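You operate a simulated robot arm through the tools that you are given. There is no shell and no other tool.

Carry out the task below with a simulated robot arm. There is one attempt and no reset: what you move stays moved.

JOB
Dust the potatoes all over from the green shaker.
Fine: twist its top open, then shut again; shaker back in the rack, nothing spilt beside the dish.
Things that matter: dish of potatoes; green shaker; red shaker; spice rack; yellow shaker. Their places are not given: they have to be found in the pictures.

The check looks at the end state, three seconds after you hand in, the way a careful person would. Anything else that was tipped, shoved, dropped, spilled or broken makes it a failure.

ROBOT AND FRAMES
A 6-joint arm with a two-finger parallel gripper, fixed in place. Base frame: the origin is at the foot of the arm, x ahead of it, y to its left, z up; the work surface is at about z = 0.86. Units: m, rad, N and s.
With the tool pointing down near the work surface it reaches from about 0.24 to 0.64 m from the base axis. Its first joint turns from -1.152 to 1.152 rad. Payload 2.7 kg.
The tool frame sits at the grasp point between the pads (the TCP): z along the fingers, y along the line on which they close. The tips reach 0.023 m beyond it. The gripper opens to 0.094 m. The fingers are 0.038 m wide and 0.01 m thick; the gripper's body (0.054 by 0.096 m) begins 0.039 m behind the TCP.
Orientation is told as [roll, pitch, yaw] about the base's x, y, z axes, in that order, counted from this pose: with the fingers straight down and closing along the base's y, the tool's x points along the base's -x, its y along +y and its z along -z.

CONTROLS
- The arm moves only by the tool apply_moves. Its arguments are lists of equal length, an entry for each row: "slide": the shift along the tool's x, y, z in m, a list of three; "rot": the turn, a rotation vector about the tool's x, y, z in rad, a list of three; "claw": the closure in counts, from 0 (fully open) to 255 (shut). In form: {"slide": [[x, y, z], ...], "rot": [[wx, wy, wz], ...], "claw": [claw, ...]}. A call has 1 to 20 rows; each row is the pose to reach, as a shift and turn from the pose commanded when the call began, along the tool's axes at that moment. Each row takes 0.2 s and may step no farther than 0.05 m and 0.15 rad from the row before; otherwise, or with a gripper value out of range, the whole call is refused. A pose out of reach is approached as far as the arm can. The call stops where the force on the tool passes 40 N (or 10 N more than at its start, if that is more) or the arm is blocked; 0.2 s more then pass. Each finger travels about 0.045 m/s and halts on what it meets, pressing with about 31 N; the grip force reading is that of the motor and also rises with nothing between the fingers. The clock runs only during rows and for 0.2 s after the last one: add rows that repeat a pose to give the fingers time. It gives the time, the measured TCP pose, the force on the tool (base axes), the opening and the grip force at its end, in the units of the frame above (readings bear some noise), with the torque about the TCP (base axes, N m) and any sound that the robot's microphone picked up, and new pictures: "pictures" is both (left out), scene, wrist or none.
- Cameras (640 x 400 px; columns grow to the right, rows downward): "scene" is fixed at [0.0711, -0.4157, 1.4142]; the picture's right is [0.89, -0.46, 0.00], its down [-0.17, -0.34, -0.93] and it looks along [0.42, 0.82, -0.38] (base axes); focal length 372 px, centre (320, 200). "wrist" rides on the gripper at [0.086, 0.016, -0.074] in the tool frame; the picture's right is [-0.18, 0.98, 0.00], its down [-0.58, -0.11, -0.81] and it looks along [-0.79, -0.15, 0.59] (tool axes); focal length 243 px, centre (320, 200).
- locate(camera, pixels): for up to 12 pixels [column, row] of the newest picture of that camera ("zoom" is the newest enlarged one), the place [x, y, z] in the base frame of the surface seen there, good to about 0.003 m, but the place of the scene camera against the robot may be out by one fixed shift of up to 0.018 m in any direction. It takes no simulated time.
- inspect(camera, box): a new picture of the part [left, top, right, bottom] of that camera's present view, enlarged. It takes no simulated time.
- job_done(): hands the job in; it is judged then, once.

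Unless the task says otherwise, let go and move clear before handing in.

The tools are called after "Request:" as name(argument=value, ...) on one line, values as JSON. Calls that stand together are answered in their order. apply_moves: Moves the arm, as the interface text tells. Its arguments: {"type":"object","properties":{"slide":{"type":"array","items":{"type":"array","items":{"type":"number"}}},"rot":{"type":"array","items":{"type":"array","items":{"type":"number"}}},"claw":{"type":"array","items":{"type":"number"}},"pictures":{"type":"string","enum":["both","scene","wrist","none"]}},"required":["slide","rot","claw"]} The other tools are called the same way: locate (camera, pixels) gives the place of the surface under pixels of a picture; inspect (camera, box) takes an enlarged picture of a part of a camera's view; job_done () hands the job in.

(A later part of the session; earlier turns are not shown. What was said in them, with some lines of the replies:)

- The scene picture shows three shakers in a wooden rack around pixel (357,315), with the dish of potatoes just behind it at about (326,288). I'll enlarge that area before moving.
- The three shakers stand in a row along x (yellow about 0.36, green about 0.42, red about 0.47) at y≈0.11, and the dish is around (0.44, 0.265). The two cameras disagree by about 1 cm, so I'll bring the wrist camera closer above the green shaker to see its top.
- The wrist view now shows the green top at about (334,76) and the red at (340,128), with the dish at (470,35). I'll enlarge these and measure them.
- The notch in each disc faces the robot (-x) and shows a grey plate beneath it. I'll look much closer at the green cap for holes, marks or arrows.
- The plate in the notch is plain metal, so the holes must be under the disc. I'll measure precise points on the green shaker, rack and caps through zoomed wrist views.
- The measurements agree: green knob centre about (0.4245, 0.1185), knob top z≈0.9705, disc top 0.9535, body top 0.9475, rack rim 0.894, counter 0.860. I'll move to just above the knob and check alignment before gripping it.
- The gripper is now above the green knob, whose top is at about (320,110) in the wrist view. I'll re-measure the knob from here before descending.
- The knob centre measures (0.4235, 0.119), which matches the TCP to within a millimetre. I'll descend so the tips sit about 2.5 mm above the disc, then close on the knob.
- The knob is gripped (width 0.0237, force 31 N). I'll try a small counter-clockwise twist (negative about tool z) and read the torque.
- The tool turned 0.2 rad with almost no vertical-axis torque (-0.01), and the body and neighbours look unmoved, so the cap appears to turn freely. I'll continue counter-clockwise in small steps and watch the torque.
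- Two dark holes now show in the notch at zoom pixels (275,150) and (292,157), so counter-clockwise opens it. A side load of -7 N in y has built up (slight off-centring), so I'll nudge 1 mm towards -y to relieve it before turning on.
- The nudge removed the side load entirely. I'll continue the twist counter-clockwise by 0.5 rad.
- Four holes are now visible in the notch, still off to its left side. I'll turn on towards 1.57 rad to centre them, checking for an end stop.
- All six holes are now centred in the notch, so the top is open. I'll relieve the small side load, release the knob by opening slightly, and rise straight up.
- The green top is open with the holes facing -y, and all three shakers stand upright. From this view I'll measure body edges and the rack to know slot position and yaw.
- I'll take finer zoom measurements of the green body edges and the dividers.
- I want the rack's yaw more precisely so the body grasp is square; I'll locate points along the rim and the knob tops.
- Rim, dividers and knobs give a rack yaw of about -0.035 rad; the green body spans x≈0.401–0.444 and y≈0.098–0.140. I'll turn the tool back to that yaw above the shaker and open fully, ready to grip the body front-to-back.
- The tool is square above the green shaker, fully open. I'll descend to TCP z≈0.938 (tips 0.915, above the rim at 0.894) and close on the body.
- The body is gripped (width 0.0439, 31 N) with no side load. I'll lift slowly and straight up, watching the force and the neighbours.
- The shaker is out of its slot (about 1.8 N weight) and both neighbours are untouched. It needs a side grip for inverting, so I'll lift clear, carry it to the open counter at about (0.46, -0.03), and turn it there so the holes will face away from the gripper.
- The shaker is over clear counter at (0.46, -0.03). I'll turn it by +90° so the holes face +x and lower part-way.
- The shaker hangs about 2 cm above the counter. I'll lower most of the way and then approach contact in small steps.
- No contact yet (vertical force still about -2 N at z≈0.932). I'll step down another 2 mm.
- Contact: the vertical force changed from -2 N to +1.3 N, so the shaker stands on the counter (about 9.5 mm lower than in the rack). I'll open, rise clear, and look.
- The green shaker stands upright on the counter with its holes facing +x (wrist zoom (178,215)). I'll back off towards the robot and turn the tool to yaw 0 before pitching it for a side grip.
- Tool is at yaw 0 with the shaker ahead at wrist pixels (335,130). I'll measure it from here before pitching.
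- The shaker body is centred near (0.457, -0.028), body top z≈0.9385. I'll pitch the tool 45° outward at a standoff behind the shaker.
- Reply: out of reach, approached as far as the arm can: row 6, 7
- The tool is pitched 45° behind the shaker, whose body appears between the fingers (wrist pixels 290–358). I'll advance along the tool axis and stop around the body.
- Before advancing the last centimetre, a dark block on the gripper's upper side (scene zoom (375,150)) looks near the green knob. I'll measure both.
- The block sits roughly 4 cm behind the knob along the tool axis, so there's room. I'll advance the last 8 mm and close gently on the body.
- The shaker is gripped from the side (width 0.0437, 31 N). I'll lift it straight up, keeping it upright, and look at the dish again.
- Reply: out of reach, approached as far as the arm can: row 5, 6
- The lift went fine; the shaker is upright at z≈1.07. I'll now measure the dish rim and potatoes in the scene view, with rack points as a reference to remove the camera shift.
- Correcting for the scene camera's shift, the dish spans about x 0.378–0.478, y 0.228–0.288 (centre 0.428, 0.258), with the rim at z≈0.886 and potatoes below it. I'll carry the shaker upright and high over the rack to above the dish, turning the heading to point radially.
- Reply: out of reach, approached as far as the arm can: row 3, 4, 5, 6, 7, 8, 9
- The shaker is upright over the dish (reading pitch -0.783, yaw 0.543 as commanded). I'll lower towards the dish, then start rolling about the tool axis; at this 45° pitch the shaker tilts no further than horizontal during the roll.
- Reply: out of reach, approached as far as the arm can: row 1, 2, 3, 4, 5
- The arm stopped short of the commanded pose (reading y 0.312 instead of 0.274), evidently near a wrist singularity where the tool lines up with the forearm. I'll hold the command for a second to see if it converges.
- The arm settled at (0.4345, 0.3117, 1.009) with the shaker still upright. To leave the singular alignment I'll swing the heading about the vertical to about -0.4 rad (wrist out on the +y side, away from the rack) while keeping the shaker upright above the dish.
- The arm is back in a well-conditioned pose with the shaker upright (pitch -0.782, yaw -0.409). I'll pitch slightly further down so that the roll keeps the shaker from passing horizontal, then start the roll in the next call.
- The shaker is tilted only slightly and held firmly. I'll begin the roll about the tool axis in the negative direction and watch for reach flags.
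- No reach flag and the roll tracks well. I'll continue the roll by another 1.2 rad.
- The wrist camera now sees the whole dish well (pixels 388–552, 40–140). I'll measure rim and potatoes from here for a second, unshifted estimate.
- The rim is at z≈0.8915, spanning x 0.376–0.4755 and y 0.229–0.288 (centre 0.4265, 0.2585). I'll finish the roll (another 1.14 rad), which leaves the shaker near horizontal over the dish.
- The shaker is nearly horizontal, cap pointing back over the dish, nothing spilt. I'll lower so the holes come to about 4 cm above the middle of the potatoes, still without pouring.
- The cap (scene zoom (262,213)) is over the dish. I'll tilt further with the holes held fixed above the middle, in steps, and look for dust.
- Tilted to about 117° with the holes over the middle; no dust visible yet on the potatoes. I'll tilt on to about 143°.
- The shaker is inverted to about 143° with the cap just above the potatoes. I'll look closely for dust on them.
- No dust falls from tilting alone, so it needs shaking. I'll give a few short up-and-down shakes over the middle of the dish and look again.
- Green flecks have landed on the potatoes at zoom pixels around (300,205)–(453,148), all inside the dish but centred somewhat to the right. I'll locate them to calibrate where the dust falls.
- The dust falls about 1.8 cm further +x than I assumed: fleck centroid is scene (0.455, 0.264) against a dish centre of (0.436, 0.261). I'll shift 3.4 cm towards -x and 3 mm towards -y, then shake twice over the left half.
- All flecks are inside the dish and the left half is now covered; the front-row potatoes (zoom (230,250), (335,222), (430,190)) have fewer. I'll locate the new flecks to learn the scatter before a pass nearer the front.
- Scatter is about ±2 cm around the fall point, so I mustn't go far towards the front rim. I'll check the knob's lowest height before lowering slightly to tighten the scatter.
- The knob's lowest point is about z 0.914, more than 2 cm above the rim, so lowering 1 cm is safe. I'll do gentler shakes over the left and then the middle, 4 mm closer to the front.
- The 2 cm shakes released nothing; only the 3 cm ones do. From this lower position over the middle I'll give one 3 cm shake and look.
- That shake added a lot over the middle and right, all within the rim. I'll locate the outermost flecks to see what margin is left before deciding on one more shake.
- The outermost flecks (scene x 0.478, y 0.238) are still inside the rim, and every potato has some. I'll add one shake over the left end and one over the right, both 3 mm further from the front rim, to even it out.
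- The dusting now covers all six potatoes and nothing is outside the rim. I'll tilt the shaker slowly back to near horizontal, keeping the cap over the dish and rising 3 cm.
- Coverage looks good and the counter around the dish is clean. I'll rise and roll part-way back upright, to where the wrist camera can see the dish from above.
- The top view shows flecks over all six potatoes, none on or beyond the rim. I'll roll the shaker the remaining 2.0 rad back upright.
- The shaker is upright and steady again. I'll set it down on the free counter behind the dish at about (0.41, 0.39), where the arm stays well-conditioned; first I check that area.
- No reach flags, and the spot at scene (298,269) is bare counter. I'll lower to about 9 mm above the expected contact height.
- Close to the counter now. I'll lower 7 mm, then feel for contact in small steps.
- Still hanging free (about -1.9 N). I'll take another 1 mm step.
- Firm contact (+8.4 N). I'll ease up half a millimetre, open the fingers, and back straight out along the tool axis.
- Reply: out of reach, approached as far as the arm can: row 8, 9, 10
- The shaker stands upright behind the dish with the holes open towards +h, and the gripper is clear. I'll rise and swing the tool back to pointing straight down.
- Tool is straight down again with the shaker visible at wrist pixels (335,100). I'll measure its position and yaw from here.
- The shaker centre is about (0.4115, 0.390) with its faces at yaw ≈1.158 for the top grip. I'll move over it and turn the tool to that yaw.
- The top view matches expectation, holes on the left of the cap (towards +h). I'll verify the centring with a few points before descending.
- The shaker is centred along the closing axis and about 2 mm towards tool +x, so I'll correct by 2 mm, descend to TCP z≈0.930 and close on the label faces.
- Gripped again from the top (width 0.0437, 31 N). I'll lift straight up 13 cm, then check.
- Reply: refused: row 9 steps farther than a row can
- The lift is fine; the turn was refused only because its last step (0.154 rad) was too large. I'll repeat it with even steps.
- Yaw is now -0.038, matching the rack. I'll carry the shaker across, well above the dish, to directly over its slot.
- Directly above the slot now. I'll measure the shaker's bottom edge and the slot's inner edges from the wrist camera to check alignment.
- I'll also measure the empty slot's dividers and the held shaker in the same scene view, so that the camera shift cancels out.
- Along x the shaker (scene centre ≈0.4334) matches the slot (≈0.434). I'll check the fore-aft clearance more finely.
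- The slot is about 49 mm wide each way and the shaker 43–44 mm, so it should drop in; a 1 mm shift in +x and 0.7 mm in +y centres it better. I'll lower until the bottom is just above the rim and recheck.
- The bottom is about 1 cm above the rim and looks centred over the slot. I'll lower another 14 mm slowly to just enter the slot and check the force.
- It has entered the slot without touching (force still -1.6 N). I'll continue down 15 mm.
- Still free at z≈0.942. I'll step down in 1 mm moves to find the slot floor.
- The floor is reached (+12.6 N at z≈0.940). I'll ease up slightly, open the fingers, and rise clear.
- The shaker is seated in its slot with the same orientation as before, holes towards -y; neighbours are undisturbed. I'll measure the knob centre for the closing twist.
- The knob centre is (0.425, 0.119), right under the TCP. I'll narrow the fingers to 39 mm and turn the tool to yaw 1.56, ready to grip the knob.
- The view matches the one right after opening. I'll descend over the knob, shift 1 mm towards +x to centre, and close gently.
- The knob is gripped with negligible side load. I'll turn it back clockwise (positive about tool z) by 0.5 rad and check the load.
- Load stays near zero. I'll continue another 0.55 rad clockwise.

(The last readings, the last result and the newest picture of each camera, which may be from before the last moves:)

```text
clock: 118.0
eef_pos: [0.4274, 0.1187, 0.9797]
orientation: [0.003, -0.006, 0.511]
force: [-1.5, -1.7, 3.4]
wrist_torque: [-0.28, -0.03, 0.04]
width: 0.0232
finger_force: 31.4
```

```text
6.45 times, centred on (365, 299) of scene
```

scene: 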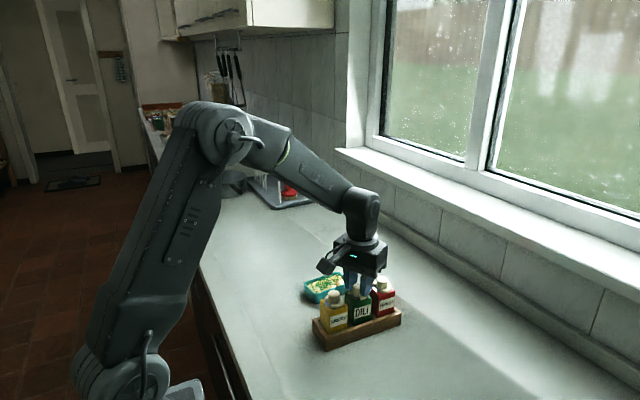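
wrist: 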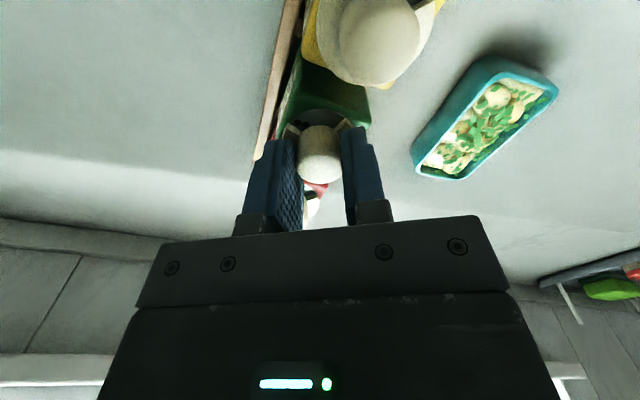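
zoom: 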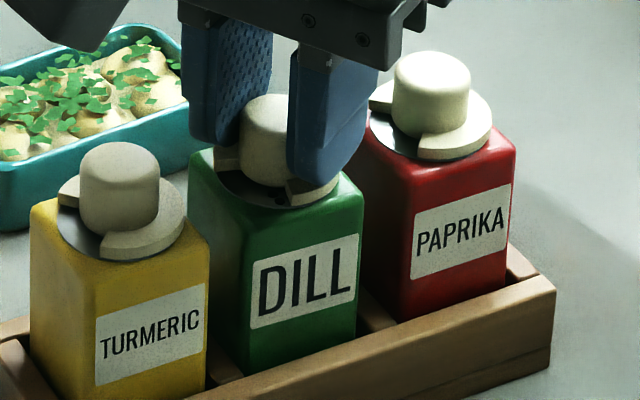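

Still turning freely, now at yaw 0.51 with small load. I'll finish the last 0.51 rad with a tiny relieving nudge.

Request:
apply_moves(slide=[[0.0002, -0.0003, -0.0004], [0.0002, -0.0003, -0.0004], [0.0002, -0.0003, -0.0004], [0.0002, -0.0003, -0.0004], [0.0002, -0.0003, -0.0004], [0.0002, -0.0003, -0.0004], [0.0002, -0.0003, -0.0004]], rot=[[0, 0, 0.08], [0, 0, 0.17], [0, 0, 0.26], [0, 0, 0.35], [0, 0, 0.44], [0, 0, 0.511], [0, 0, 0.511]], claw=[230, 230, 230, 230, 230, 230, 230], pictures="both")

Request:
inspect(camera="scene", box=[330, 268, 400, 330])

Request:
inspect(camera="wrist", box=[260, 80, 380, 170])

```text
clock: 119.6
eef_pos: [0.4258, 0.1184, 0.9784]
orientation: [0.004, -0.001, -0.001]
force: [-1.3, 1.1, 2.9]
wrist_torque: [-0.06, -0.05, 0.01]
width: 0.0234
finger_force: 31.0
```

scene: 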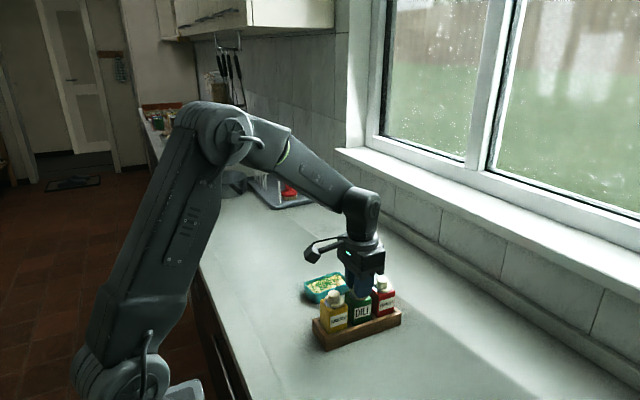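
wrist: 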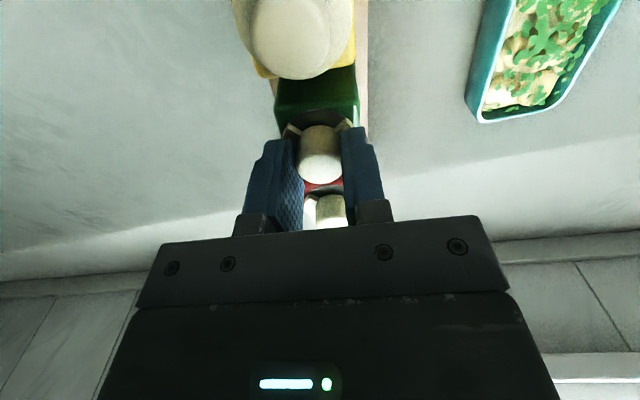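

```text
6.45 times, centred on (365, 299) of scene
```

zoom: 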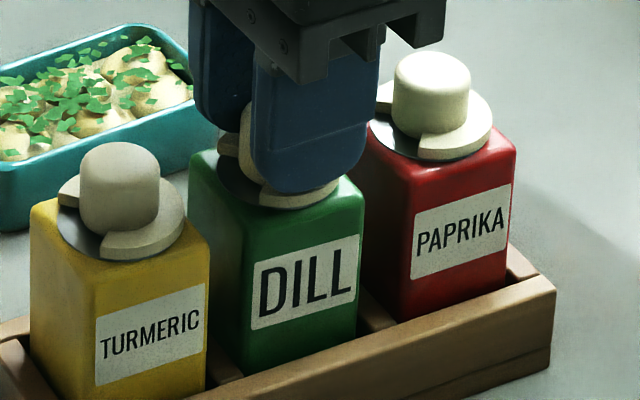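

```text
4.44 times, centred on (320, 125) of wrist
```

zoom: 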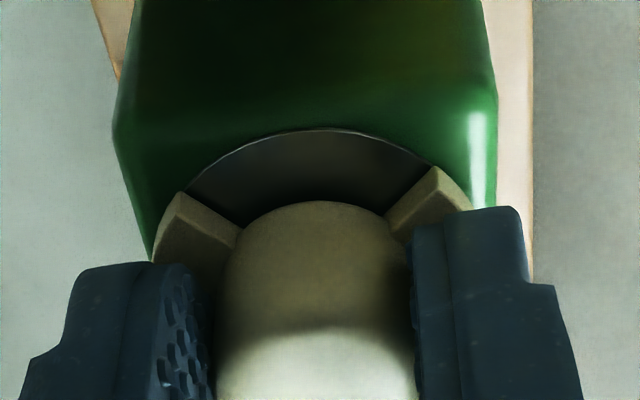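

The notch now shows only plain metal, no holes: the top is shut at its original angle. I'll release the knob and rise clear.

Request:
apply_moves(slide=[[0, 0, 0], [0, 0, 0], [0, 0, 0], [0, 0, 0], [0, 0, -0.015], [0, 0, -0.04], [0, 0, -0.08], [0, 0, -0.12], [0, 0, -0.12]], rot=[[0, 0, 0], [0, 0, 0], [0, 0, 0], [0, 0, 0], [0, 0, 0], [0, 0, 0], [0, 0, 0], [0, 0, 0], [0, 0, 0]], claw=[150, 100, 80, 80, 80, 80, 80, 80, 80], pictures="both")

Request:
inspect(camera="scene", box=[310, 268, 410, 355])

Request:
inspect(camera="wrist", box=[280, 0, 400, 150])

```text
clock: 121.6
eef_pos: [0.4252, 0.1184, 1.1002]
orientation: [0.006, -0.002, 0.003]
force: [1.1, 0.5, -0.7]
wrist_torque: [0.03, 0.01, 0.0]
width: 0.0645
finger_force: 0.1
```

scene: 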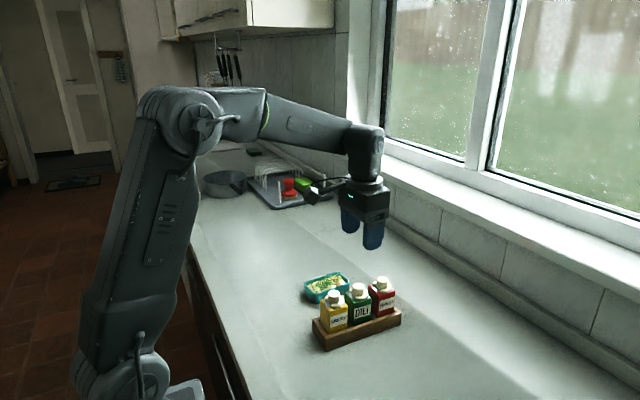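
wrist: 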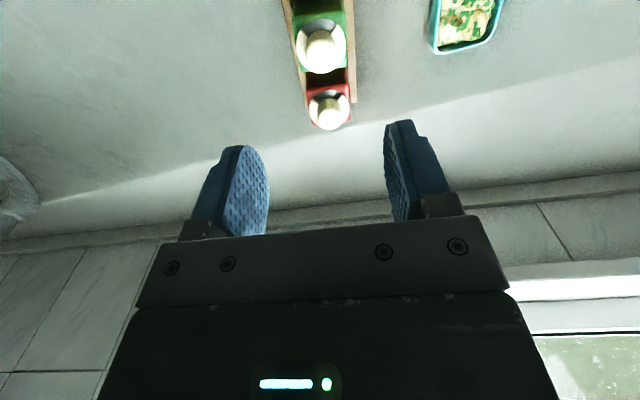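

```text
4.60 times, centred on (360, 312) of scene
```

zoom: 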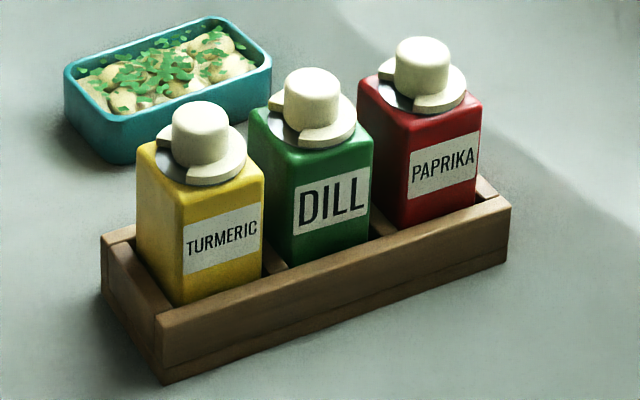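

```text
2.67 times, centred on (340, 75) of wrist
```

zoom: 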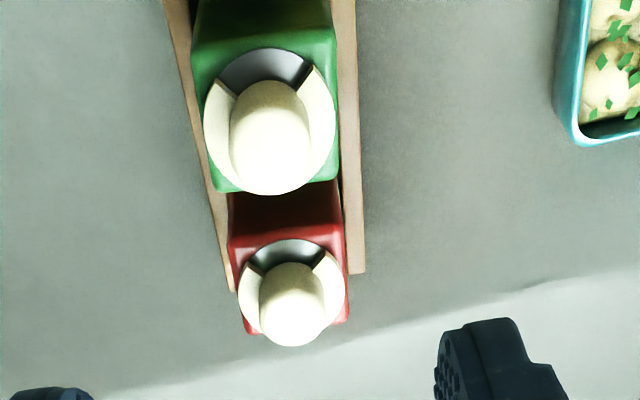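

The green shaker is shut and seated upright, its notch matching the red and yellow ones. I'll do a last check for stray flecks on the counter and around the dish.

Request:
inspect(camera="scene", box=[240, 225, 400, 325])

Request:
inspect(camera="scene", box=[290, 260, 362, 312])

Request:
inspect(camera="scene", box=[340, 300, 500, 400])

```text
4.00 times, centred on (320, 275) of scene
```

zoom: 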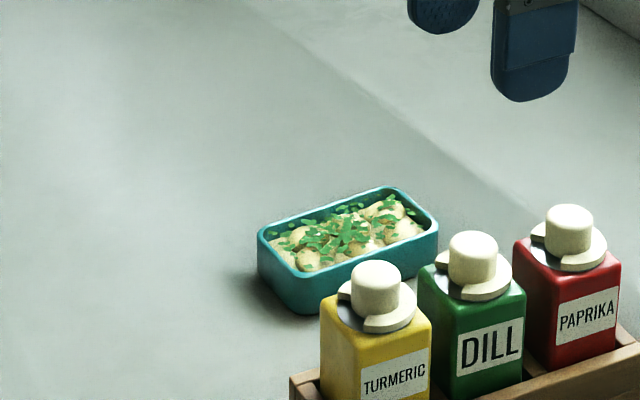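

```text
7.69 times, centred on (326, 286) of scene
```

zoom: 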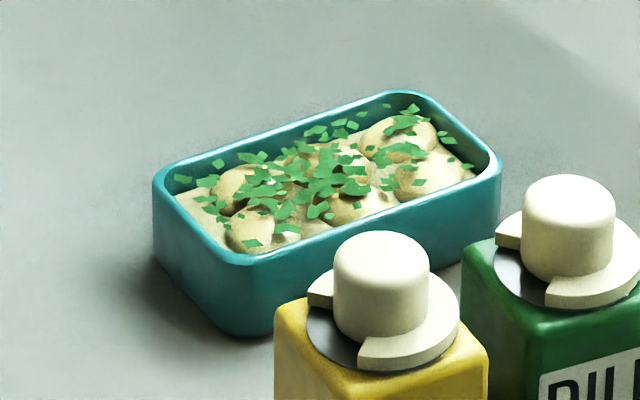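

```text
4.00 times, centred on (420, 350) of scene
```

zoom: 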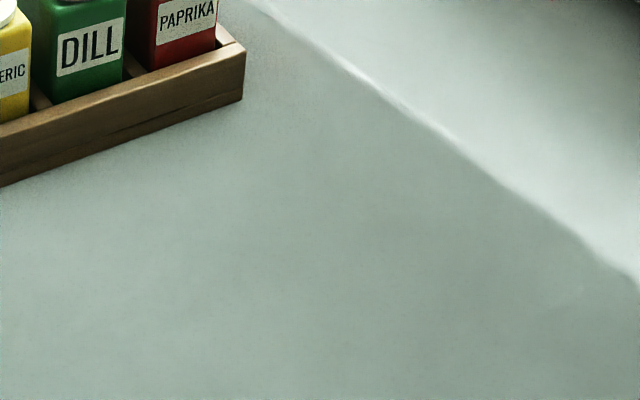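

Everything checks out: potatoes dusted all over, no flecks outside the dish, the green shaker shut and back in its slot, neighbours and rack undisturbed, and the gripper clear. Handing in.

Request:
job_done()

```text
The job is handed in.
```

I dusted the potatoes from the green (dill) shaker and handed the job in; I haven't seen the check's verdict.

- **Dusting:** tilting alone released nothing, so I used short shakes. In the last top view all six potatoes had flecks, with fewer on the row nearest the rack. I saw no flecks on or outside the dish's rim.
- **Shaker top:** I twisted it a quarter turn open until all six holes showed, then turned it back by the same amount. The holes are hidden and its notch lines up with the other two shakers'.
- **Rack:** the green shaker is back upright in its own slot, facing the same way as before. The yellow and red shakers and the rack look unmoved.
- **Set down twice:** inverting the shaker needed a side grip, so I stood it on bare counter before and after dusting. I saw nothing spilt on the counter afterwards.

The gripper was clear of everything when I handed in.
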